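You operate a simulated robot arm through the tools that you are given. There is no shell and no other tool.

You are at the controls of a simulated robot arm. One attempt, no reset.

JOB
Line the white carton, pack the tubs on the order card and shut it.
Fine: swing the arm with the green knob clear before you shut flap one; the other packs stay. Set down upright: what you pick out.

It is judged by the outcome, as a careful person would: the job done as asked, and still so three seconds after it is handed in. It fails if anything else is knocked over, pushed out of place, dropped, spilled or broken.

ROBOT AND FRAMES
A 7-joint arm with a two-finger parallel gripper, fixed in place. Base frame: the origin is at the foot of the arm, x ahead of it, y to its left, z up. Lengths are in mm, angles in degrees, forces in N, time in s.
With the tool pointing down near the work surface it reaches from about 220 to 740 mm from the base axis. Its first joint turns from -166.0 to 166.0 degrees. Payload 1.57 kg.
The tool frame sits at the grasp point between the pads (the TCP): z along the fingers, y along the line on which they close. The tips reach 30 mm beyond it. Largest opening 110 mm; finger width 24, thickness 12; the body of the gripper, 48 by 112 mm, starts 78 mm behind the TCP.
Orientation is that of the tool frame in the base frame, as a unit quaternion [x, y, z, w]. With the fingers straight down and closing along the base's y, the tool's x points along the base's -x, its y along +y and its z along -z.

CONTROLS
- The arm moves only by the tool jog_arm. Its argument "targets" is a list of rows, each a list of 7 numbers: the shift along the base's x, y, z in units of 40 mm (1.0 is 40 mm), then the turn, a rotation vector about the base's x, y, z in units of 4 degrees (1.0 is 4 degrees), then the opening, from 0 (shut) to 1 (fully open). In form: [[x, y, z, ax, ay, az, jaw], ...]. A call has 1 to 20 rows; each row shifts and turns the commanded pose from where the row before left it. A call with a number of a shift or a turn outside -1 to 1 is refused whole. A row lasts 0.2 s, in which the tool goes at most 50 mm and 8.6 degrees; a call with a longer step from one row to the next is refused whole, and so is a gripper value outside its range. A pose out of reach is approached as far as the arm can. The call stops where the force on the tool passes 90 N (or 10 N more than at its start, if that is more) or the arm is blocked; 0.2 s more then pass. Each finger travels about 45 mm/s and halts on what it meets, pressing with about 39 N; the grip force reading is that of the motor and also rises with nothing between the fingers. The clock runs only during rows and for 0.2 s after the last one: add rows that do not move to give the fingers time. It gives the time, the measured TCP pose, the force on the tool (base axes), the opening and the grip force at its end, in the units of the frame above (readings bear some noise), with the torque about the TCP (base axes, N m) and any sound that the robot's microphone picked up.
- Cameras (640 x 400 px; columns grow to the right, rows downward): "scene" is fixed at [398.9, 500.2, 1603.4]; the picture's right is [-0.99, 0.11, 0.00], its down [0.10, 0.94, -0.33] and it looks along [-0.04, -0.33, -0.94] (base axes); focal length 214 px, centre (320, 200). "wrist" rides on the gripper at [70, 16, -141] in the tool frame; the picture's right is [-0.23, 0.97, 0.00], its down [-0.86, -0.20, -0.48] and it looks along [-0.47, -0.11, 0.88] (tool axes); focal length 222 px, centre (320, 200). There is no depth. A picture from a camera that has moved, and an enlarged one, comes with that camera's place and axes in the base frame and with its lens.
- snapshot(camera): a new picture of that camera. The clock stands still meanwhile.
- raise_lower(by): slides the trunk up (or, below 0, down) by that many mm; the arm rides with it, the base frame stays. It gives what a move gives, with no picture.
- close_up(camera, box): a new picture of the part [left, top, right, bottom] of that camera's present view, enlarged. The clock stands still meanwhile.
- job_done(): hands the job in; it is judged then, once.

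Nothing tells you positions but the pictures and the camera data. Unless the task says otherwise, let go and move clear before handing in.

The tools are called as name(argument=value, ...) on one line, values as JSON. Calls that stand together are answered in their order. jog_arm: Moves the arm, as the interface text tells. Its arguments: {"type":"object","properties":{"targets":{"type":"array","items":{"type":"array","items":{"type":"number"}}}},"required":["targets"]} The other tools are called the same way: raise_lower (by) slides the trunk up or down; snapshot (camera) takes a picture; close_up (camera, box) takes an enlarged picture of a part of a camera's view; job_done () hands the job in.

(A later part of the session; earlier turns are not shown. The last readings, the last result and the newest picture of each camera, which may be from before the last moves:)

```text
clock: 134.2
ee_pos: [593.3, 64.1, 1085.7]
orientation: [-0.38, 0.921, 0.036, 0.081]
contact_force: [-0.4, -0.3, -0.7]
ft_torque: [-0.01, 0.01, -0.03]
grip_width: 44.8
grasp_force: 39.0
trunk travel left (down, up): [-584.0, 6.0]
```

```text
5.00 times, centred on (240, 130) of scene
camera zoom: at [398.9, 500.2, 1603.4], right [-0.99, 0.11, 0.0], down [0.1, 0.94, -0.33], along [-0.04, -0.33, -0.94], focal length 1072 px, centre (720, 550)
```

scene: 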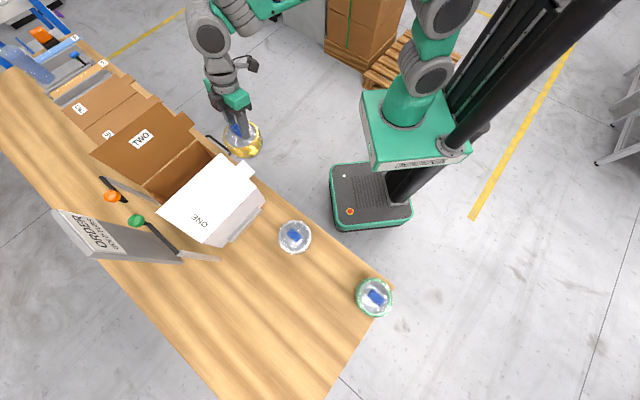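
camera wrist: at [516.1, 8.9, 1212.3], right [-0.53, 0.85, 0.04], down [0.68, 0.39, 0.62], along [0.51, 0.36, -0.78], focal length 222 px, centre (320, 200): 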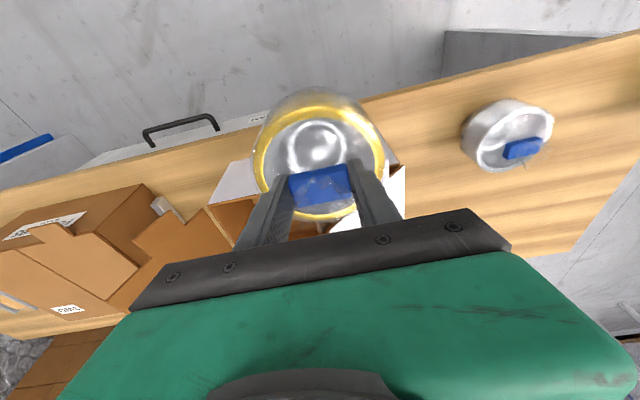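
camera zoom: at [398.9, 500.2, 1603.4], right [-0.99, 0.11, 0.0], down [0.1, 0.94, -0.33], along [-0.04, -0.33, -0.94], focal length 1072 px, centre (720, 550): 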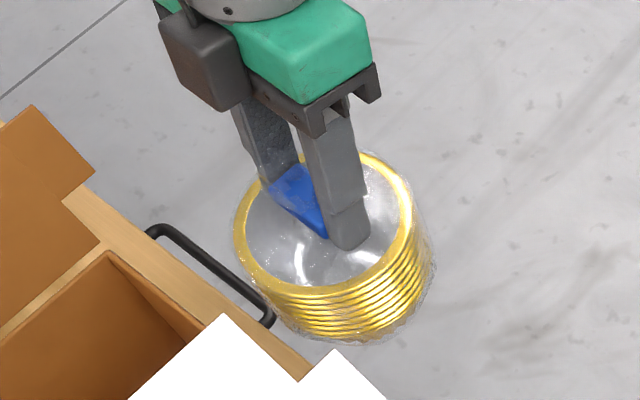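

The tub is still held upright. Flap one stopped leaning about 36° inward (friction hinge), tip near q≈368, z≈1050. I'll go in on its left side and ease it back out with the tub's upper side, where the leverage on my grip is smallest, watching forces.

jog_arm(targets=[[0.3, -0.3, 0.05, 0, 0, 0, 0], [0.45, -0.45, 0.05, 0, 0, 0, 0], [0.4, -0.4, 0, 0, 0, 0, 0], [0.15, -0.15, 0, 0, 0, 0, 0], [0.2, 0.2, 0, 0, 0, 0, 0], [0.35, 0.35, 0, 0, 0, 0, 0], [0.4, 0.4, 0, 0, 0, 0, 0], [0.4, 0.4, 0, 0, 0, 0, 0], [0.4, 0.4, 0, 0, 0, 0, 0], [0.3, 0.3, 0, 0, 0, 0, 0], [0.15, 0.15, 0, 0, 0, 0, 0], [0, 0, 0, 0, 0, 0, 0]])

close_up(camera="scene", box=[90, 80, 282, 240])

snapshot(camera="wrist")

```text
clock: 136.8
ee_pos: [734.6, 98.7, 1091.8]
orientation: [-0.381, 0.92, 0.035, 0.081]
contact_force: [0.4, 0.8, -0.7]
ft_torque: [-0.02, -0.02, 0.02]
grip_width: 45.3
grasp_force: 39.6
trunk travel left (down, up): [-584.0, 6.0]
```

```text
2.50 times, centred on (186, 160) of scene
camera zoom: at [398.9, 500.2, 1603.4], right [-0.99, 0.11, 0.0], down [0.1, 0.94, -0.33], along [-0.04, -0.33, -0.94], focal length 536 px, centre (655, 300)
```

zoom: 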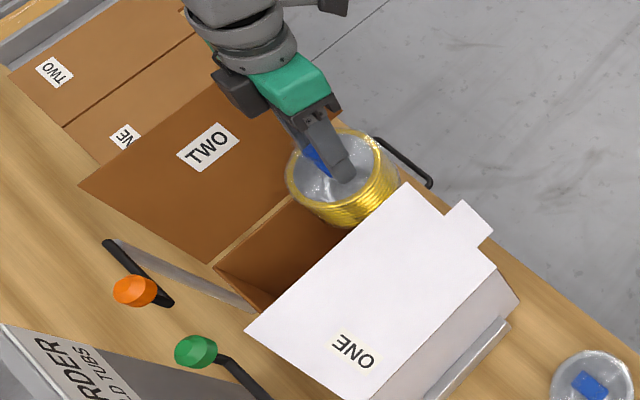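

```text
taken
camera wrist: at [657.1, 42.8, 1218.1], right [-0.53, 0.85, 0.04], down [0.68, 0.39, 0.62], along [0.51, 0.35, -0.78], focal length 222 px, centre (320, 200)
```

wrist: 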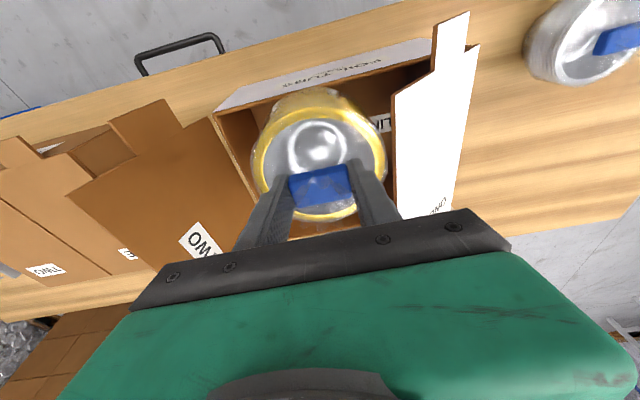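

jog_arm(targets=[[-0.1, 0.1, 0, 0, 0, 0, 0], [-0.15, 0.15, 0, 0, 0, 0, 0], [-0.15, 0.15, 0, 0, 0, 0, 0], [-0.15, 0.15, 0, 0, 0, 0, 0], [-0.15, 0.15, 0, 0, 0, 0, 0], [-0.1, 0.1, 0, 0, 0, 0, 0]])

snapshot(camera="wrist")

```text
clock: 138.2
ee_pos: [701.4, 132.0, 1090.7]
orientation: [-0.38, 0.921, 0.035, 0.081]
contact_force: [-0.7, -0.9, -0.7]
ft_torque: [0.0, 0.0, 0.02]
grip_width: 44.9
grasp_force: 38.2
trunk travel left (down, up): [-584.0, 6.0]
```

```text
taken
camera wrist: at [624.5, 76.1, 1217.2], right [-0.53, 0.85, 0.04], down [0.68, 0.39, 0.62], along [0.51, 0.36, -0.78], focal length 222 px, centre (320, 200)
```

wrist: 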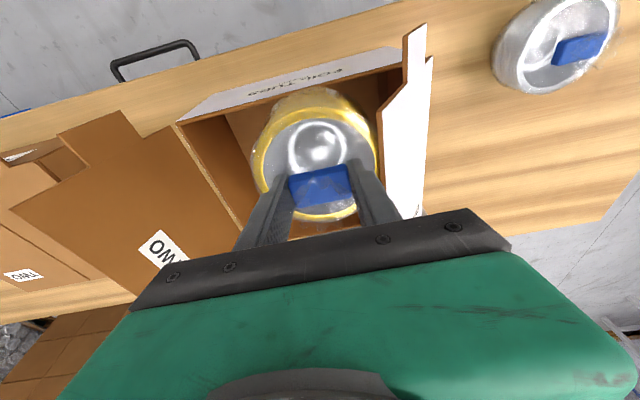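

close_up(camera="wrist", box=[210, 60, 450, 220])

close_up(camera="scene", box=[130, 90, 290, 220])

```text
2.50 times, centred on (330, 140) of wrist
camera zoom: at [624.5, 76.1, 1217.2], right [-0.53, 0.85, 0.04], down [0.68, 0.39, 0.62], along [0.51, 0.36, -0.78], focal length 555 px, centre (295, 350)
```

zoom: 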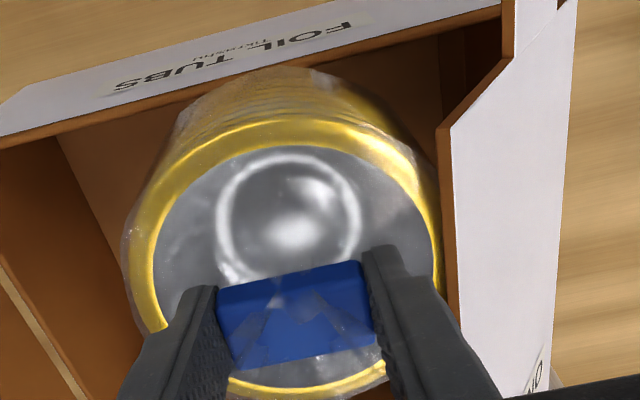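

```text
3.08 times, centred on (210, 155) of scene
camera zoom: at [398.9, 500.2, 1603.4], right [-0.99, 0.11, 0.0], down [0.1, 0.94, -0.33], along [-0.04, -0.33, -0.94], focal length 660 px, centre (658, 338)
```

zoom: 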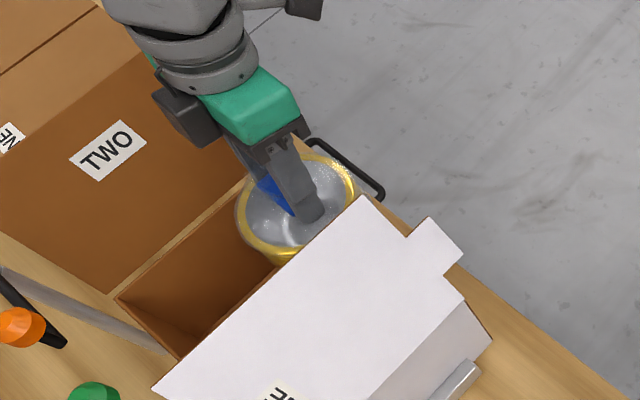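

jog_arm(targets=[[-0.12, 0.12, 0, 0, 0, 0, 0], [-0.15, 0.15, 0, 0, 0, 0, 0], [-0.15, 0.15, 0, 0, 0, 0, 0], [-0.15, 0.15, 0, 0, 0, 0, 0], [-0.12, 0.12, 0, 0, 0, 0, 0], [0, 0, 0, 0, 0, 0, 0]])

close_up(camera="wrist", box=[210, 60, 450, 220])

close_up(camera="scene", box=[130, 90, 290, 220])

```text
clock: 139.6
ee_pos: [674.3, 157.3, 1090.8]
orientation: [-0.38, 0.921, 0.035, 0.081]
contact_force: [-0.1, 0.5, 0.3]
ft_torque: [-0.01, -0.02, 0.04]
grip_width: 45.1
grasp_force: 39.3
trunk travel left (down, up): [-584.0, 6.0]
```

```text
2.50 times, centred on (330, 140) of wrist
camera zoom: at [597.6, 102.3, 1216.9], right [-0.53, 0.85, 0.04], down [0.68, 0.39, 0.62], along [0.51, 0.36, -0.78], focal length 555 px, centre (295, 350)
```

zoom: 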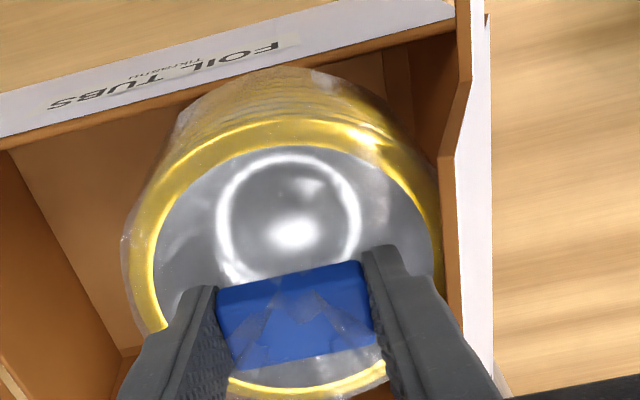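

```text
3.08 times, centred on (210, 155) of scene
camera zoom: at [398.9, 500.2, 1603.4], right [-0.99, 0.11, 0.0], down [0.1, 0.94, -0.33], along [-0.04, -0.33, -0.94], focal length 660 px, centre (658, 338)
```

zoom: 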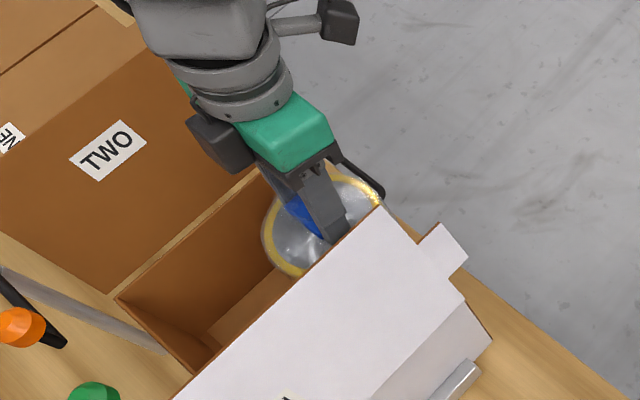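

The flap is moving back steadily and the tub is stable. Continuing.

jog_arm(targets=[[-0.15, 0.15, 0, 0, 0, 0, 0], [-0.2, 0.2, 0, 0, 0, 0, 0], [-0.2, 0.2, 0, 0, 0, 0, 0], [-0.2, 0.2, 0, 0, 0, 0, 0], [-0.2, 0.2, 0, 0, 0, 0, 0], [-0.1, 0.1, 0, 0, 0, 0, 0], [0, 0, 0, 0, 0, 0, 0]])

close_up(camera="wrist", box=[210, 60, 450, 220])

close_up(camera="scene", box=[130, 90, 290, 220])

```text
clock: 141.2
ee_pos: [645.1, 204.9, 1099.0]
orientation: [-0.38, 0.921, 0.036, 0.079]
contact_force: [0.3, -0.2, -0.5]
ft_torque: [0.01, -0.01, 0.0]
grip_width: 44.8
grasp_force: 39.2
out of reach, approached as far as the arm can: row 4, 5
trunk travel left (down, up): [-584.0, 6.0]
```

```text
2.50 times, centred on (330, 140) of wrist
camera zoom: at [568.0, 148.3, 1226.5], right [-0.53, 0.85, 0.05], down [0.68, 0.39, 0.62], along [0.5, 0.36, -0.79], focal length 555 px, centre (295, 350)
```

zoom: 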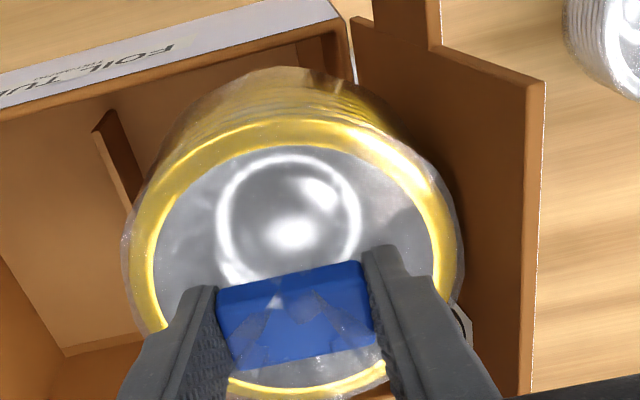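

```text
3.08 times, centred on (210, 155) of scene
camera zoom: at [398.9, 500.2, 1603.4], right [-0.99, 0.11, 0.0], down [0.1, 0.94, -0.33], along [-0.04, -0.33, -0.94], focal length 660 px, centre (658, 338)
```

zoom: 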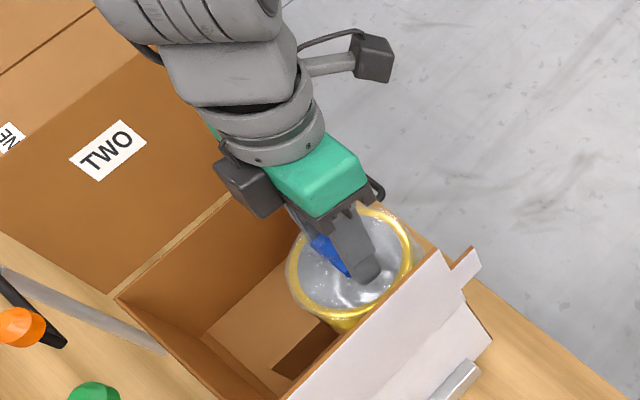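

Flap one has gone back to its open rest, and the tub is secure. Moving to the placing spot between the right wall and the fin.

jog_arm(targets=[[0.2, -0.01, 0, 0, 0, 0, 0], [0.4, -0.02, -0.05, 0, 0, 0, 0], [0.4, -0.02, -0.1, 0, 0, 0, 0], [0.3, -0.02, -0.1, 0, 0, 0, 0], [0.1, -0.01, 0, 0, 0, 0, 0], [0, 0, 0, 0, 0, 0, 0]])

snapshot(camera="wrist")

close_up(camera="scene", box=[110, 110, 290, 250])

```text
clock: 142.6
ee_pos: [695.7, 201.9, 1087.4]
orientation: [-0.381, 0.921, 0.035, 0.081]
contact_force: [-0.1, 0.9, -0.5]
ft_torque: [0.03, 0.01, 0.01]
grip_width: 45.2
grasp_force: 39.2
trunk travel left (down, up): [-584.0, 6.0]
```

```text
taken
camera wrist: at [619.0, 145.2, 1214.4], right [-0.53, 0.85, 0.04], down [0.68, 0.39, 0.62], along [0.51, 0.36, -0.78], focal length 222 px, centre (320, 200)
```

wrist: 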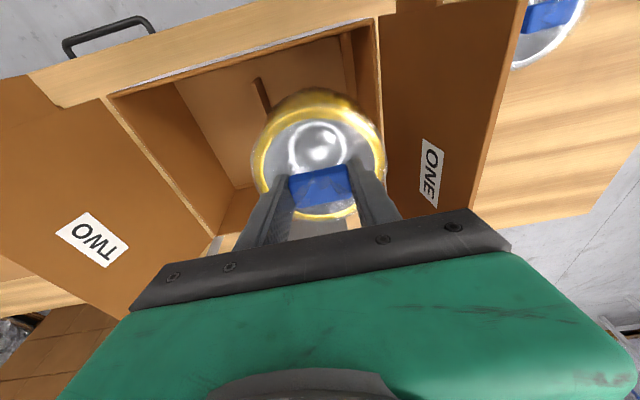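

```text
2.86 times, centred on (200, 180) of scene
camera zoom: at [398.9, 500.2, 1603.4], right [-0.99, 0.11, 0.0], down [0.1, 0.94, -0.33], along [-0.04, -0.33, -0.94], focal length 613 px, centre (663, 257)
```

zoom: 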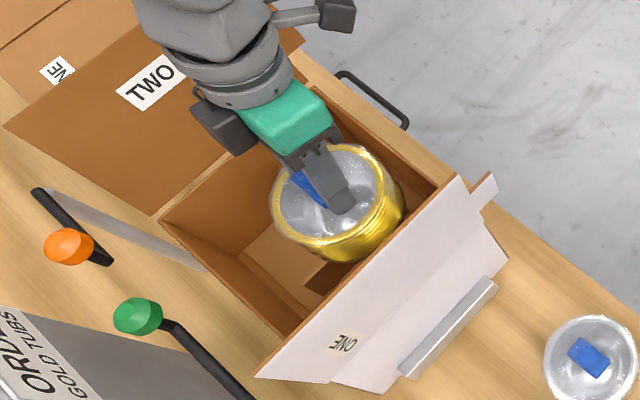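

jog_arm(targets=[[0.06, 0, 0, 0, 0, 0, 0], [0.06, -0.01, 0, 0, 0, 0, 0], [0, 0, 0, 0, 0, 0, 0]])

raise_lower(by=-90)

snapshot(camera="wrist")

close_up(camera="scene", box=[110, 110, 290, 250])

```text
clock: 143.4
ee_pos: [702.0, 201.4, 1088.3]
orientation: [-0.381, 0.921, 0.035, 0.081]
contact_force: [0.0, -0.2, -0.3]
ft_torque: [0.02, 0.0, -0.05]
grip_width: 45.0
grasp_force: 38.6
trunk travel left (down, up): [-584.0, 6.0]
```

```text
clock: 144.7
ee_pos: [702.4, 201.2, 998.7]
orientation: [-0.38, 0.921, 0.035, 0.08]
contact_force: [0.4, 0.2, -1.4]
ft_torque: [0.0, 0.03, -0.01]
grip_width: 44.9
grasp_force: 39.0
trunk travel left (down, up): [-494.0, 96.0]
```

```text
taken
camera wrist: at [624.8, 144.8, 1125.1], right [-0.53, 0.85, 0.04], down [0.68, 0.39, 0.62], along [0.51, 0.36, -0.78], focal length 222 px, centre (320, 200)
```

wrist: 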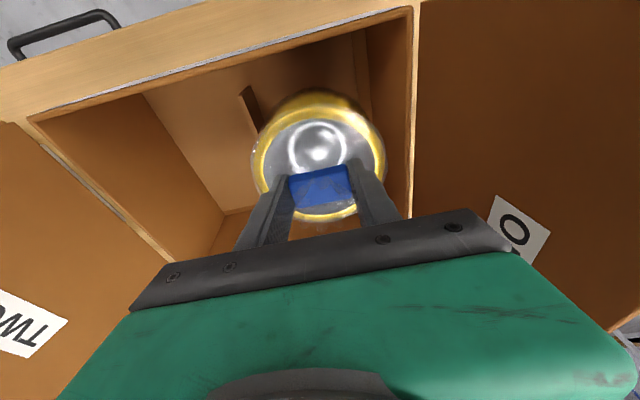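

```text
2.86 times, centred on (200, 180) of scene
camera zoom: at [398.9, 500.2, 1603.4], right [-0.99, 0.11, 0.0], down [0.1, 0.94, -0.33], along [-0.04, -0.33, -0.94], focal length 613 px, centre (663, 257)
```

zoom: 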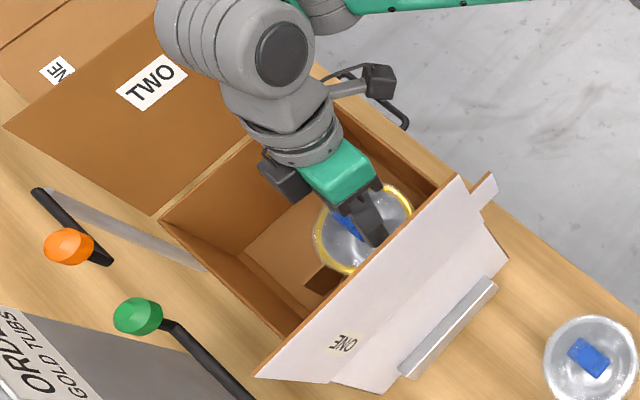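

raise_lower(by=-50)

snapshot(camera="wrist")

close_up(camera="scene", box=[150, 120, 280, 220])

```text
clock: 145.6
ee_pos: [701.3, 199.9, 948.8]
orientation: [-0.38, 0.921, 0.035, 0.082]
contact_force: [0.6, 0.3, -0.9]
ft_torque: [0.01, 0.03, 0.03]
grip_width: 45.2
grasp_force: 39.5
trunk travel left (down, up): [-444.0, 146.0]
```

```text
taken
camera wrist: at [624.8, 144.8, 1075.1], right [-0.53, 0.85, 0.04], down [0.68, 0.39, 0.62], along [0.51, 0.36, -0.78], focal length 222 px, centre (320, 200)
```

wrist: 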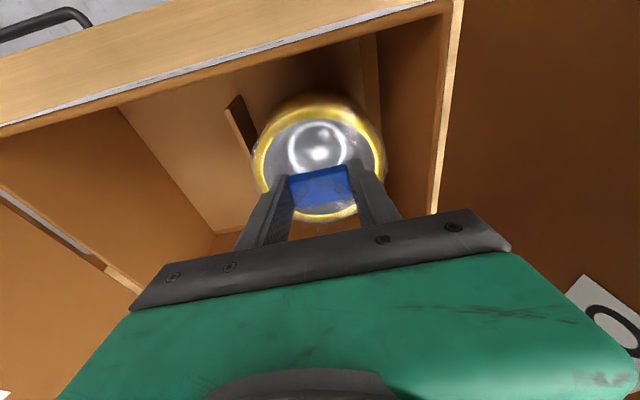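

```text
4.00 times, centred on (215, 170) of scene
camera zoom: at [398.9, 500.2, 1603.4], right [-0.99, 0.11, 0.0], down [0.1, 0.94, -0.33], along [-0.04, -0.33, -0.94], focal length 858 px, centre (740, 320)
```

zoom: 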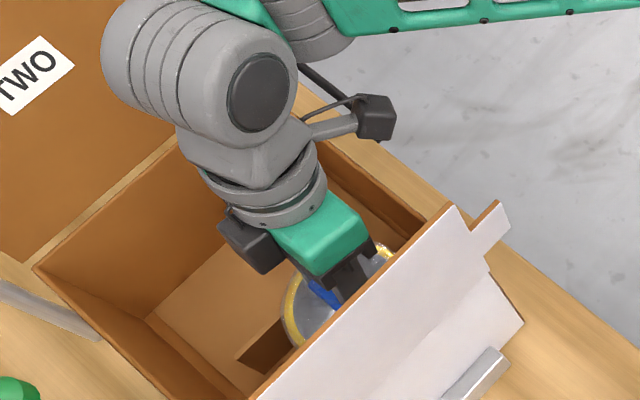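

raise_lower(by=-14)

jog_arm(targets=[[0, 0, -0.05, 0, 0, 0, 0], [0, 0, -0.05, 0, 0, 0, 0], [0, 0, 0, 0, 0, 0, 0]])

```text
clock: 146.2
ee_pos: [701.9, 200.3, 934.3]
orientation: [-0.38, 0.921, 0.035, 0.081]
contact_force: [0.3, -0.3, 0.2]
ft_torque: [-0.02, -0.01, 0.02]
grip_width: 45.2
grasp_force: 39.1
trunk travel left (down, up): [-430.0, 160.0]
```

```text
clock: 147.0
ee_pos: [701.4, 199.9, 929.4]
orientation: [-0.38, 0.921, 0.035, 0.08]
contact_force: [-0.3, -0.5, -0.2]
ft_torque: [-0.04, 0.01, 0.02]
grip_width: 45.3
grasp_force: 39.4
trunk travel left (down, up): [-430.0, 160.0]
```

jog_arm(targets=[[0, 0, -0.04, 0, 0, 0, 0], [0, 0, 0, 0, 0, 0, 0]])

jog_arm(targets=[[0, 0, -0.04, 0, 0, 0, 0], [0, 0, 0, 0, 0, 0, 0]])

```text
clock: 147.6
ee_pos: [701.4, 199.3, 929.3]
orientation: [-0.381, 0.92, 0.036, 0.082]
contact_force: [-1.2, 0.1, 2.9]
ft_torque: [-0.04, 0.03, -0.02]
grip_width: 45.0
grasp_force: 38.8
trunk travel left (down, up): [-430.0, 160.0]
```

```text
clock: 148.2
ee_pos: [701.5, 200.5, 929.0]
orientation: [-0.381, 0.92, 0.034, 0.082]
contact_force: [-0.4, -0.2, 11.0]
ft_torque: [-0.1, 0.03, 0.02]
grip_width: 44.9
grasp_force: 39.4
trunk travel left (down, up): [-430.0, 160.0]
```

The tub is on the liner (contact 11 N). Easing off and releasing.

jog_arm(targets=[[0, 0, 0.03, 0, 0, 0, 0], [0, 0, 0, 0, 0, 0, 0.45], [0, 0, 0, 0, 0, 0, 0.55], [0, 0, 0, 0, 0, 0, 0.6], [0, 0, 0, 0, 0, 0, 0.6]])

jog_arm(targets=[[0, 0, 0.1, 0, 0, 0, 0.6], [0, 0, 0.3, 0, 0, 0, 0.6], [0, 0, 0.5, 0, 0, 0, 0.6], [0, 0, 0, 0, 0, 0, 0.6]])

raise_lower(by=120)

snapshot(camera="wrist")

close_up(camera="scene", box=[110, 110, 290, 250])

```text
clock: 149.4
ee_pos: [700.9, 200.8, 928.6]
orientation: [-0.381, 0.92, 0.036, 0.081]
contact_force: [-0.6, 0.4, 8.4]
ft_torque: [-0.06, -0.03, 0.02]
grip_width: 64.0
grasp_force: 0.1
trunk travel left (down, up): [-430.0, 160.0]
```

```text
clock: 150.4
ee_pos: [701.4, 201.4, 963.6]
orientation: [-0.38, 0.921, 0.035, 0.081]
contact_force: [-1.1, -0.4, 0.3]
ft_torque: [0.0, 0.02, -0.01]
grip_width: 66.3
grasp_force: 0.0
trunk travel left (down, up): [-430.0, 160.0]
```

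```text
clock: 151.9
ee_pos: [701.4, 201.8, 1083.5]
orientation: [-0.38, 0.921, 0.035, 0.08]
contact_force: [0.1, 0.4, 0.3]
ft_torque: [0.02, 0.04, -0.01]
grip_width: 66.1
grasp_force: 0.0
trunk travel left (down, up): [-550.0, 40.0]
```

```text
taken
camera wrist: at [624.7, 145.3, 1210.5], right [-0.53, 0.85, 0.04], down [0.68, 0.39, 0.62], along [0.51, 0.36, -0.78], focal length 222 px, centre (320, 200)
```

wrist: 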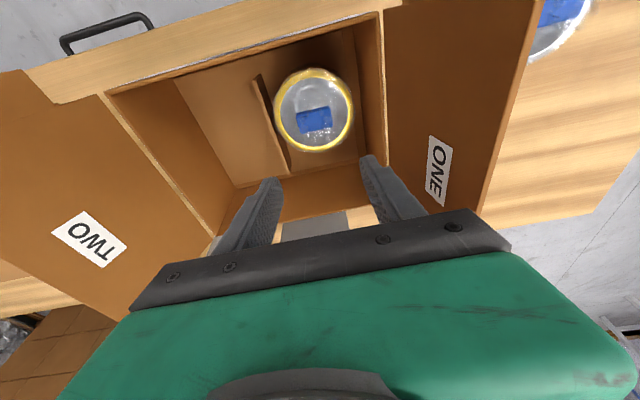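

```text
2.86 times, centred on (200, 180) of scene
camera zoom: at [398.9, 500.2, 1603.4], right [-0.99, 0.11, 0.0], down [0.1, 0.94, -0.33], along [-0.04, -0.33, -0.94], focal length 613 px, centre (663, 257)
```

zoom: 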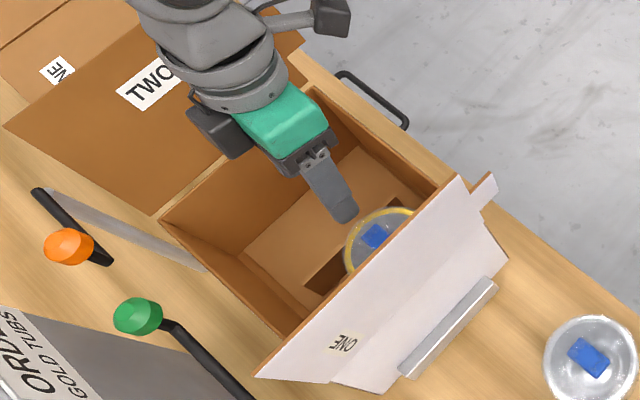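

The tub stands upright on the liner. Now flap one: I'll hop over it with closed fingers to its outer side.

raise_lower(by=40)

jog_arm(targets=[[-0.2, -0.2, 0.4, 0, 0, 0, 0.3], [-0.3, -0.2, 0.4, 0, 0, 0, 0], [-0.3, 0, 0.1, 0, 0, 0, 0], [-0.5, 0.4, 0, 0, 0, 0, 0], [-0.6, 0.6, 0, 0, 0, 0, 0], [-0.6, 0.6, 0, 0, 0, 0, 0], [-0.6, 0.6, 0, 0, 0, 0, 0], [-0.6, 0.6, 0, 0, 0, 0, 0], [-0.1, 0.1, 0, 0, 0, 0, 0], [0, 0, 0, 0, 0, 0, 0]])

snapshot(camera="wrist")

close_up(camera="scene", box=[130, 110, 310, 250])

```text
clock: 152.7
ee_pos: [701.8, 200.6, 1123.5]
orientation: [-0.38, 0.921, 0.035, 0.081]
contact_force: [0.0, 0.0, -0.4]
ft_torque: [0.01, 0.04, 0.03]
grip_width: 65.8
grasp_force: 0.0
trunk travel left (down, up): [-590.0, 0.0]
```

```text
clock: 154.9
ee_pos: [548.5, 300.8, 1160.6]
orientation: [-0.381, 0.92, 0.035, 0.08]
contact_force: [0.0, -0.3, 0.6]
ft_torque: [0.0, 0.0, -0.01]
grip_width: 0.0
grasp_force: 21.7
trunk travel left (down, up): [-590.0, 0.0]
```

```text
taken
camera wrist: at [471.7, 245.1, 1286.7], right [-0.53, 0.85, 0.04], down [0.68, 0.39, 0.62], along [0.51, 0.36, -0.78], focal length 222 px, centre (320, 200)
```

wrist: 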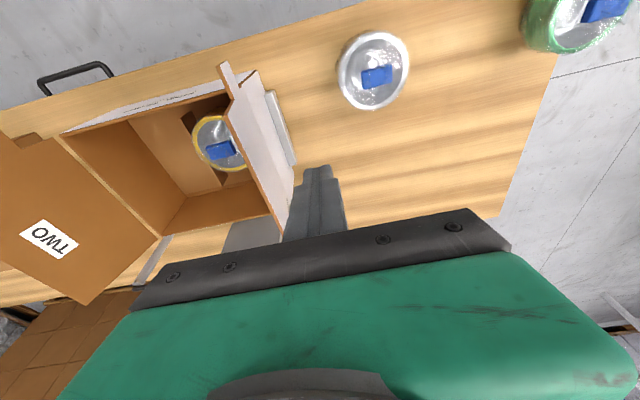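

```text
2.86 times, centred on (220, 180) of scene
camera zoom: at [398.9, 500.2, 1603.4], right [-0.99, 0.11, 0.0], down [0.1, 0.94, -0.33], along [-0.04, -0.33, -0.94], focal length 613 px, centre (606, 257)
```

zoom: 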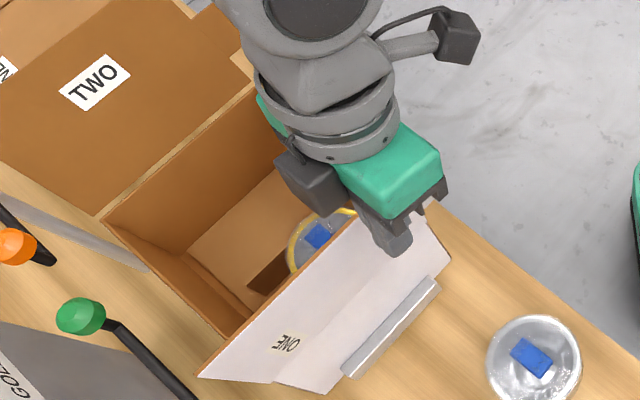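

jog_arm(targets=[[0.05, 0.05, -0.8, 0, 0, 0, 0], [0.05, 0.05, -0.8, 0, 0, 0, 0], [0, 0, -0.9, 0, 0, 0, 0], [0, 0, 0, 0, 0, 0, 0]])

jog_arm(targets=[[0.2, -0.2, 0, 0, 0, 0, 0], [0.3, -0.3, 0, 0, 0, 0, 0], [0.3, -0.3, 0, 0, 0, 0, 0], [0.2, -0.2, 0, 0, 0, 0, 0], [0.2, -0.2, 0, 0, 0, 0, 0], [0.2, -0.2, 0.05, 0, 0, 0, 0], [0.2, -0.2, 0.05, 0, 0, 0, 0], [0.2, -0.2, 0, 0, 0, 0, 0], [0.2, -0.2, 0, 0, 0, 0, 0], [0, 0, 0, 0, 0, 0, 0]])

snapshot(camera="wrist")

close_up(camera="scene", box=[110, 110, 290, 250])

```text
clock: 155.9
ee_pos: [551.1, 304.6, 1058.3]
orientation: [-0.381, 0.92, 0.035, 0.081]
contact_force: [-0.1, 0.4, 1.1]
ft_torque: [0.04, -0.01, 0.01]
grip_width: 0.0
grasp_force: 21.5
trunk travel left (down, up): [-590.0, 0.0]
```

```text
clock: 158.1
ee_pos: [632.4, 226.4, 1063.4]
orientation: [-0.381, 0.921, 0.035, 0.08]
contact_force: [-0.2, 0.0, -0.2]
ft_torque: [-0.04, 0.04, 0.0]
grip_width: 0.1
grasp_force: 21.2
trunk travel left (down, up): [-590.0, 0.0]
```

```text
taken
camera wrist: at [555.5, 169.5, 1190.4], right [-0.53, 0.85, 0.04], down [0.68, 0.39, 0.62], along [0.51, 0.36, -0.78], focal length 222 px, centre (320, 200)
```

wrist: 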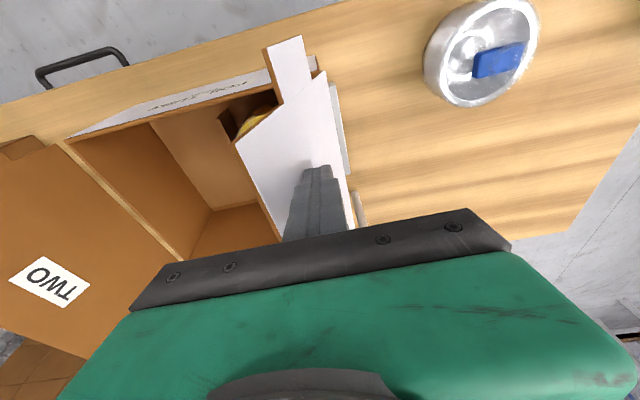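

```text
2.86 times, centred on (200, 180) of scene
camera zoom: at [398.9, 500.2, 1603.4], right [-0.99, 0.11, 0.0], down [0.1, 0.94, -0.33], along [-0.04, -0.33, -0.94], focal length 613 px, centre (663, 257)
```

zoom: 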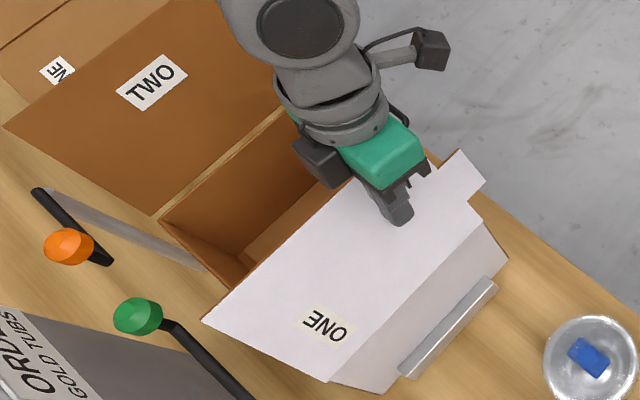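

Flap one follows the finger. Continuing over and down along its arc.

jog_arm(targets=[[0.177, -0.177, -0.044, 0, 0, 0, 0], [0.177, -0.177, -0.044, 0, 0, 0, 0], [0.177, -0.177, -0.044, 0, 0, 0, 0], [0.177, -0.177, -0.044, 0, 0, 0, 0], [0.141, -0.141, -0.125, 0, 0, 0, 0], [0.141, -0.141, -0.125, 0, 0, 0, 0], [0.141, -0.141, -0.125, 0, 0, 0, 0], [0.141, -0.141, -0.125, 0, 0, 0, 0], [0.102, -0.102, -0.194, 0, 0, 0, 0], [0.102, -0.102, -0.194, 0, 0, 0, 0], [0.102, -0.102, -0.194, 0, 0, 0, 0], [0.102, -0.102, -0.194, 0, 0, 0, 0], [0, 0, 0, 0, 0, 0, 0]])

snapshot(camera="wrist")

close_up(camera="scene", box=[110, 110, 290, 250])

```text
clock: 160.9
ee_pos: [701.5, 157.9, 1005.2]
orientation: [-0.381, 0.92, 0.035, 0.081]
contact_force: [0.0, -0.2, -0.5]
ft_torque: [0.01, 0.02, 0.02]
grip_width: 0.0
grasp_force: 20.8
trunk travel left (down, up): [-590.0, 0.0]
```

```text
taken
camera wrist: at [624.1, 102.6, 1131.7], right [-0.53, 0.85, 0.04], down [0.68, 0.39, 0.62], along [0.51, 0.36, -0.78], focal length 222 px, centre (320, 200)
```

wrist: 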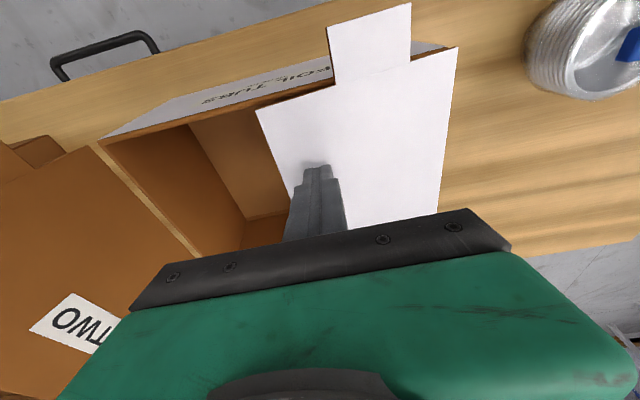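

```text
2.86 times, centred on (200, 180) of scene
camera zoom: at [398.9, 500.2, 1603.4], right [-0.99, 0.11, 0.0], down [0.1, 0.94, -0.33], along [-0.04, -0.33, -0.94], focal length 613 px, centre (663, 257)
```

zoom: 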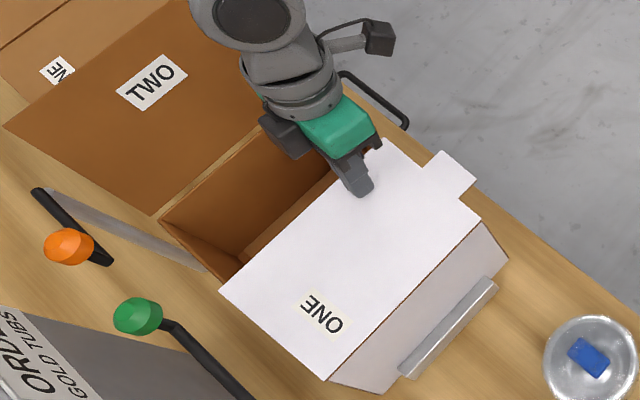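

jog_arm(targets=[[0.044, -0.044, -0.22, 0, 0, 0, 0], [0.044, -0.044, -0.22, 0, 0, 0, 0], [0.044, -0.044, -0.22, 0, 0, 0, 0], [0.02, -0.02, -0.2, 0, 0, 0, 0], [0, 0, 0, 0, 0, 0, 0]])

snapshot(camera="wrist")

close_up(camera="scene", box=[110, 110, 290, 250])

```text
clock: 162.1
ee_pos: [707.2, 152.1, 976.0]
orientation: [-0.381, 0.92, 0.035, 0.085]
contact_force: [-5.2, 0.6, 24.4]
ft_torque: [-0.05, 0.29, -0.07]
grip_width: 0.2
grasp_force: 21.6
trunk travel left (down, up): [-590.0, 0.0]
```

```text
taken
camera wrist: at [629.2, 97.0, 1101.9], right [-0.53, 0.85, 0.04], down [0.67, 0.39, 0.63], along [0.52, 0.36, -0.78], focal length 222 px, centre (320, 200)
```

wrist: 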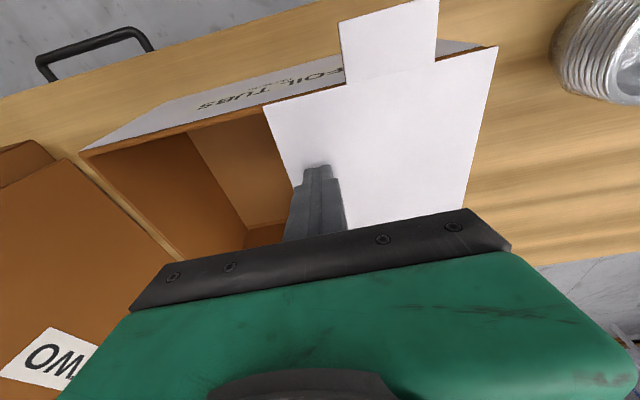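

```text
2.86 times, centred on (200, 180) of scene
camera zoom: at [398.9, 500.2, 1603.4], right [-0.99, 0.11, 0.0], down [0.1, 0.94, -0.33], along [-0.04, -0.33, -0.94], focal length 613 px, centre (663, 257)
```

zoom: 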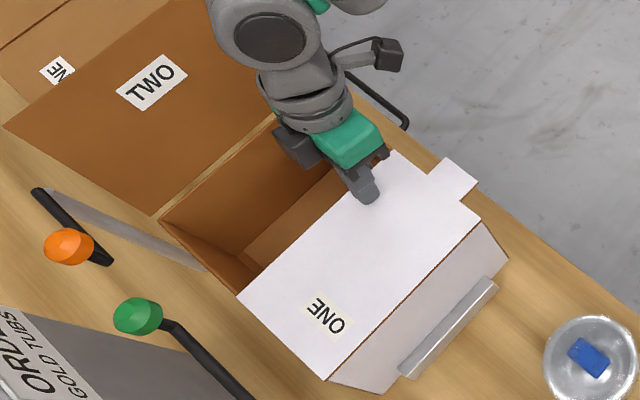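

Flap one has met its stop (24 N). Lifting off to see that it stays.

jog_arm(targets=[[0, 0, 0.3, 0, 0, 0, 0], [0, 0, 0.8, 0, 0, 0, 0], [0, 0, 0.9, 0, 0, 0, 0], [-0.3, -0.3, 0.9, 0, 0, 0, 0], [0, 0, 0, 0, 0, 0, 0]])

close_up(camera="scene", box=[110, 110, 290, 250])

snapshot(camera="wrist")

```text
clock: 163.3
ee_pos: [694.2, 140.8, 1087.7]
orientation: [-0.381, 0.921, 0.036, 0.08]
contact_force: [0.3, 0.7, 0.9]
ft_torque: [0.03, -0.01, -0.01]
grip_width: 0.0
grasp_force: 21.1
trunk travel left (down, up): [-590.0, 0.0]
```

```text
2.86 times, centred on (200, 180) of scene
camera zoom: at [398.9, 500.2, 1603.4], right [-0.99, 0.11, 0.0], down [0.1, 0.94, -0.33], along [-0.04, -0.33, -0.94], focal length 613 px, centre (663, 257)
```

zoom: 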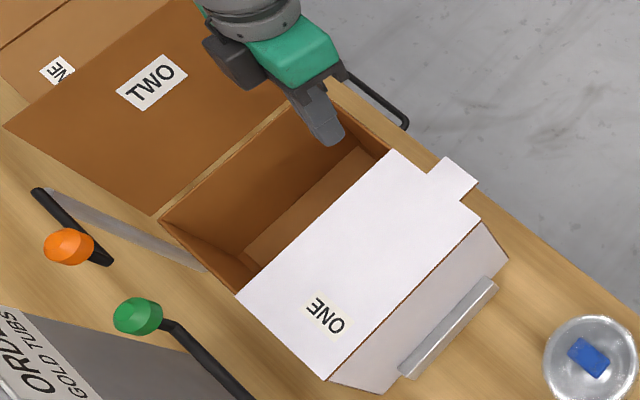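

```text
taken
camera wrist: at [618.1, 84.8, 1214.4], right [-0.53, 0.85, 0.04], down [0.68, 0.39, 0.62], along [0.51, 0.36, -0.78], focal length 222 px, centre (320, 200)
```

wrist: 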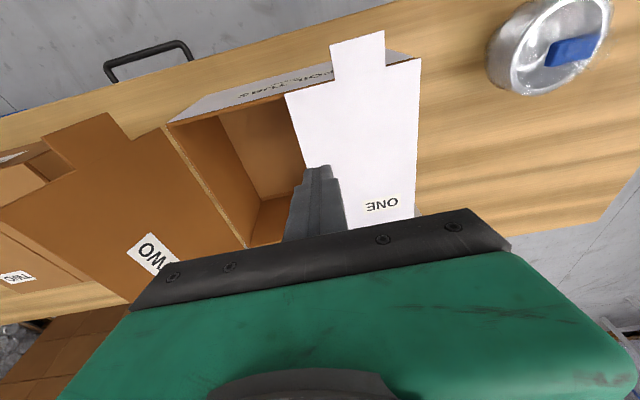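

Flap one stays shut. For flap two I'll use its near-side tab (p≈520–553, z≈978–1025): straddle the tab with open fingers and swing it over. First I'll back off, tilt outward, and move in front of it.

jog_arm(targets=[[-0.45, -0.45, 0.1, 0, 0, 0, 0.2], [-0.45, -0.45, 0.1, 0, 0, 0, 0.4], [-0.45, -0.45, 0.1, 0, 0, 0, 0.4], [-0.45, -0.45, 0, 0, 0, 0, 0.4], [-0.45, -0.45, 0, 0, 0, 0, 0.4], [-0.3, -0.3, 0, 0, 0, 0, 0.4], [0.5, -0.5, 0, 0.68, -0.68, 0, 0.4], [0.5, -0.5, 0, 0.68, -0.68, 0, 0.4], [0.5, -0.5, 0, 0.68, -0.68, 0, 0.4], [0.5, -0.5, 0, 0.68, -0.68, 0, 0.4], [0.5, -0.5, 0, 0.68, -0.68, 0, 0.4], [0.5, -0.5, 0, 0.68, -0.68, 0, 0.4], [0.4, -0.4, 0, 0, 0, 0, 0.4], [0, 0, 0, 0, 0, 0, 0.4]])

snapshot(camera="wrist")

snapshot(camera="scene")

```text
clock: 166.3
ee_pos: [730.3, -97.0, 1098.0]
orientation: [-0.366, 0.886, 0.11, 0.264]
contact_force: [0.3, 0.1, -0.1]
ft_torque: [-0.04, 0.01, 0.02]
grip_width: 44.1
grasp_force: 0.2
trunk travel left (down, up): [-590.0, 0.0]
```

```text
taken
camera wrist: at [622.8, -183.7, 1178.4], right [-0.55, 0.82, 0.13], down [0.46, 0.18, 0.87], along [0.69, 0.54, -0.48], focal length 222 px, centre (320, 200)
```

wrist: 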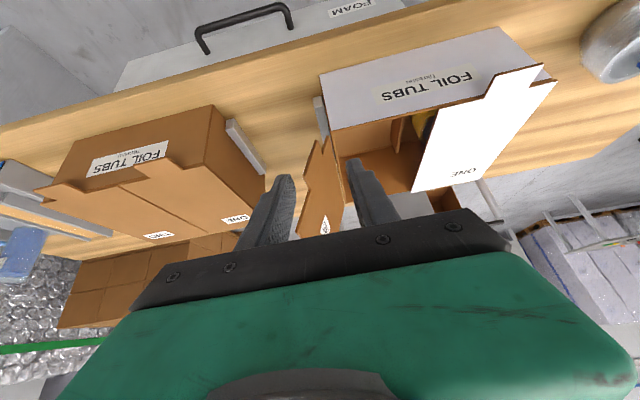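

```text
taken
```

scene: 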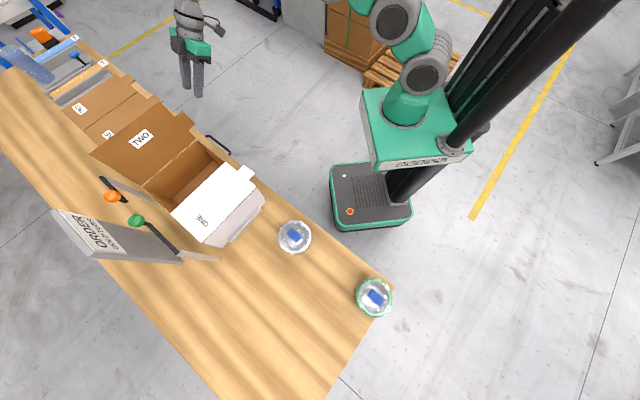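

close_up(camera="wrist", box=[240, 110, 420, 250])

```text
2.86 times, centred on (330, 180) of wrist
camera zoom: at [622.8, -183.7, 1178.4], right [-0.55, 0.82, 0.13], down [0.46, 0.18, 0.87], along [0.69, 0.54, -0.48], focal length 635 px, centre (291, 257)
```

zoom: 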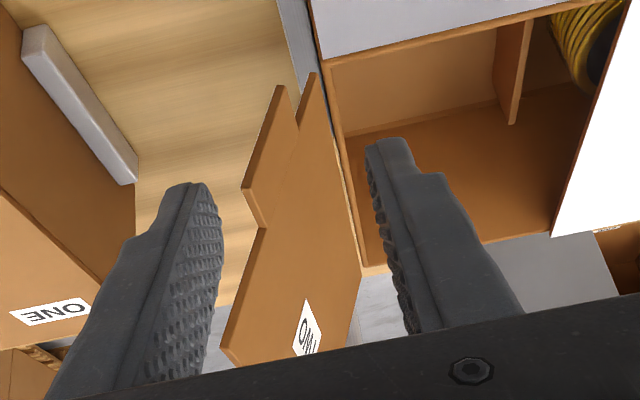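

The tab near edge runs from (q≈590, z≈976) to (q≈611, z≈1026). I'll lower with the trunk and move in so the fingers straddle it.

raise_lower(by=-78)

jog_arm(targets=[[0.19, -0.19, 0, 0, 0, 0, 0.4], [0.18, -0.18, 0, 0, 0, 0, 0.4], [0.2, 0.2, 0, 0, 0, 0, 0.4], [0, 0, 0, 0, 0, 0, 0.4]])

close_up(camera="wrist", box=[240, 110, 420, 250])

close_up(camera="scene", box=[90, 50, 250, 160])

```text
clock: 167.5
ee_pos: [729.5, -98.6, 1019.9]
orientation: [-0.367, 0.885, 0.111, 0.264]
contact_force: [0.1, 1.0, -0.3]
ft_torque: [0.01, -0.03, -0.03]
grip_width: 44.0
grasp_force: 0.0
trunk travel left (down, up): [-512.0, 78.0]
```

```text
clock: 168.5
ee_pos: [753.7, -106.1, 1018.3]
orientation: [-0.366, 0.886, 0.111, 0.263]
contact_force: [0.7, 0.4, 0.2]
ft_torque: [-0.04, -0.01, 0.0]
grip_width: 44.1
grasp_force: 0.1
trunk travel left (down, up): [-512.0, 78.0]
```

```text
2.86 times, centred on (330, 180) of wrist
camera zoom: at [646.1, -190.6, 1099.5], right [-0.55, 0.82, 0.13], down [0.46, 0.18, 0.87], along [0.69, 0.54, -0.48], focal length 635 px, centre (291, 257)
```

zoom: 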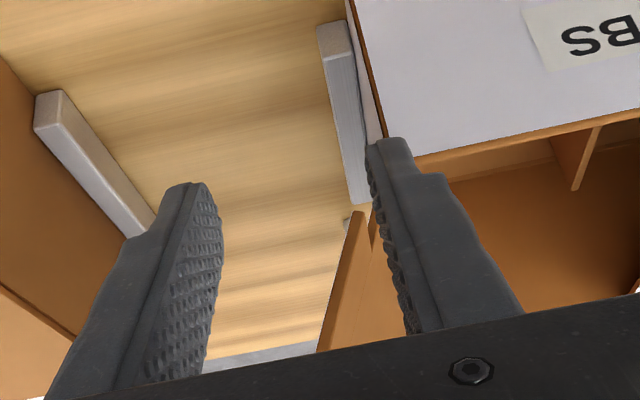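

```text
3.64 times, centred on (170, 105) of scene
camera zoom: at [398.9, 500.2, 1603.4], right [-0.99, 0.11, 0.0], down [0.1, 0.94, -0.33], along [-0.04, -0.33, -0.94], focal length 780 px, centre (866, 546)
```

zoom: 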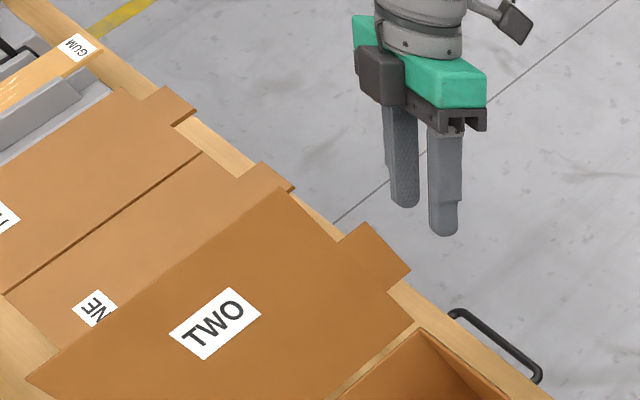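

jog_arm(targets=[[0.2, 0.27, 0, 0, 0, 0, 0.4], [0.27, 0.3, 0, 0, 0, 0, 0.4], [0.3, 0.3, 0, 0, 0, 0, 0.4], [0.25, 0.25, 0, 0, 0, 0, 0.4], [0, 0, 0, 0, 0, 0, 0.4]])

close_up(camera="wrist", box=[240, 110, 420, 250])

close_up(camera="scene", box=[90, 60, 250, 170])

```text
clock: 169.7
ee_pos: [772.8, -64.6, 1007.9]
orientation: [-0.365, 0.886, 0.111, 0.263]
contact_force: [0.3, 0.1, 0.3]
ft_torque: [0.05, 0.05, 0.01]
grip_width: 44.1
grasp_force: 0.0
out of reach, approached as far as the arm can: row 1, 2, 3, 4
trunk travel left (down, up): [-512.0, 78.0]
```

```text
2.86 times, centred on (330, 180) of wrist
camera zoom: at [666.4, -150.8, 1088.1], right [-0.55, 0.82, 0.13], down [0.46, 0.18, 0.87], along [0.69, 0.54, -0.48], focal length 635 px, centre (291, 257)
```

zoom: 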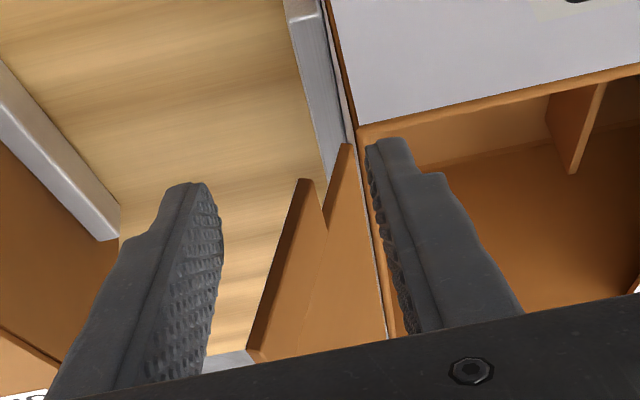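

```text
3.64 times, centred on (170, 115) of scene
camera zoom: at [398.9, 500.2, 1603.4], right [-0.99, 0.11, 0.0], down [0.1, 0.94, -0.33], along [-0.04, -0.33, -0.94], focal length 780 px, centre (866, 509)
```

zoom: 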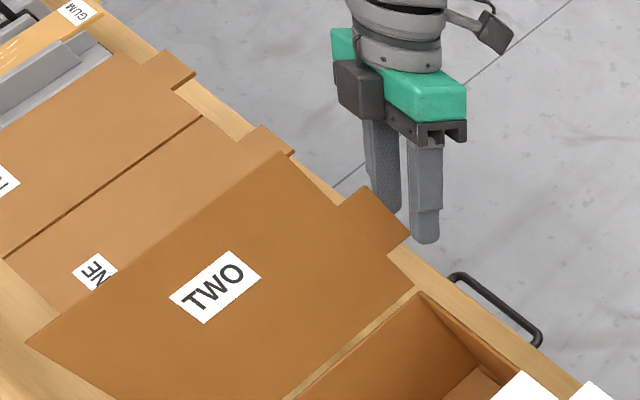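

Leaning only in the depth direction stretches my arm here. I'll back out, yaw the tool about −25° so it leans more towards this flap, and come in again.

jog_arm(targets=[[-0.4, -0.4, 0, 0, 0, 0, 0.4], [-0.5, -0.5, 0, 0, 0, 0, 0.5], [0, 0, 0, 0, 0, -0.9, 0.55], [0, 0, 0, 0, 0, -0.9, 0.55], [0, 0, 0, 0, 0, -0.9, 0.55], [0, 0, 0, 0, 0, -0.9, 0.55], [0, 0, 0, 0, 0, -0.9, 0.55], [0, 0, 0, 0, 0, -0.9, 0.55], [0, 0, 0, 0, 0, -0.85, 0.55], [0, 0, 0, 0, 0, 0, 0.55]])

close_up(camera="wrist", box=[200, 100, 440, 250])

close_up(camera="scene", box=[90, 50, 250, 160])

```text
clock: 171.9
ee_pos: [741.7, -128.2, 1062.2]
orientation: [-0.168, 0.946, 0.056, 0.273]
contact_force: [0.3, 0.7, 0.1]
ft_torque: [-0.01, -0.03, 0.01]
grip_width: 60.3
grasp_force: 0.0
out of reach, approached as far as the arm can: row 4, 6, 7, 8, 9
trunk travel left (down, up): [-512.0, 78.0]
```

```text
2.67 times, centred on (320, 175) of wrist
camera zoom: at [611.2, -161.2, 1144.1], right [-0.16, 0.98, 0.14], down [0.51, -0.04, 0.86], along [0.85, 0.21, -0.49], focal length 592 px, centre (320, 267)
```

zoom: 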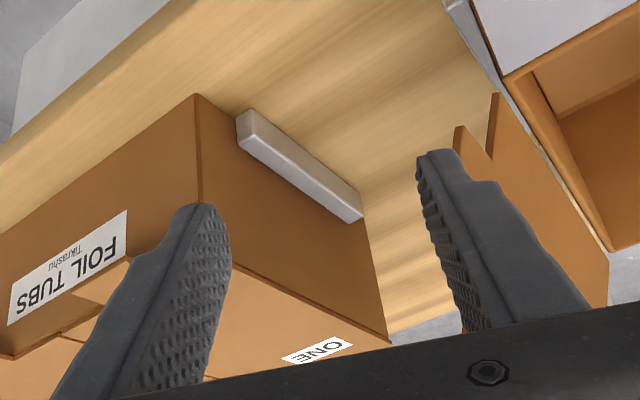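

```text
3.64 times, centred on (170, 105) of scene
camera zoom: at [398.9, 500.2, 1603.4], right [-0.99, 0.11, 0.0], down [0.1, 0.94, -0.33], along [-0.04, -0.33, -0.94], focal length 780 px, centre (866, 546)
```

zoom: 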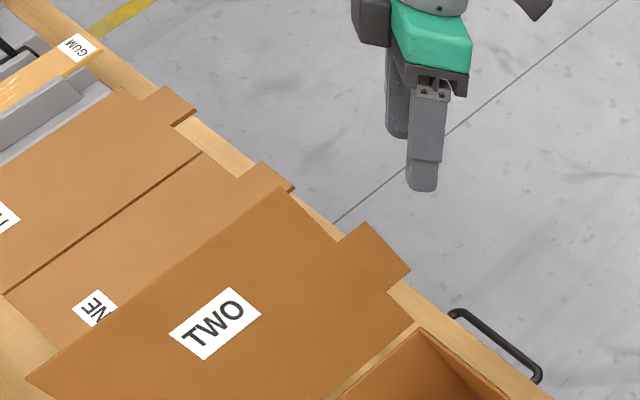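

raise_lower(by=-100)

jog_arm(targets=[[0, 0, 0.5, 0, 0, 0, 0.55], [0, 0, 0.5, 0, 0, 0, 0.55], [0, 0, 0.4, 0, 0, 0, 0.55], [0, 0, 0, 0, 0, 0, 0.55]])

close_up(camera="wrist", box=[200, 100, 440, 250])

```text
clock: 173.2
ee_pos: [741.8, -126.9, 962.7]
orientation: [-0.168, 0.945, 0.056, 0.275]
contact_force: [-0.5, 0.4, 0.2]
ft_torque: [0.03, 0.02, 0.03]
grip_width: 60.6
grasp_force: 0.1
trunk travel left (down, up): [-412.0, 178.0]
```

```text
clock: 174.2
ee_pos: [743.7, -127.1, 1018.9]
orientation: [-0.169, 0.945, 0.057, 0.274]
contact_force: [0.3, 0.1, 0.6]
ft_torque: [0.01, -0.01, 0.03]
grip_width: 60.6
grasp_force: 0.1
trunk travel left (down, up): [-412.0, 178.0]
```

```text
2.67 times, centred on (320, 175) of wrist
camera zoom: at [612.3, -160.5, 1100.1], right [-0.16, 0.98, 0.14], down [0.51, -0.04, 0.86], along [0.85, 0.21, -0.49], focal length 592 px, centre (320, 267)
```

zoom: 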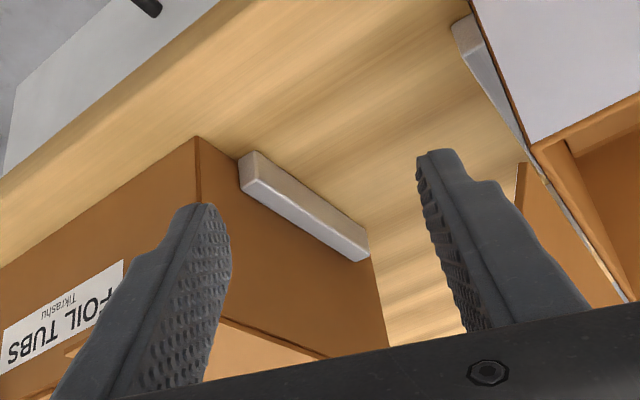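

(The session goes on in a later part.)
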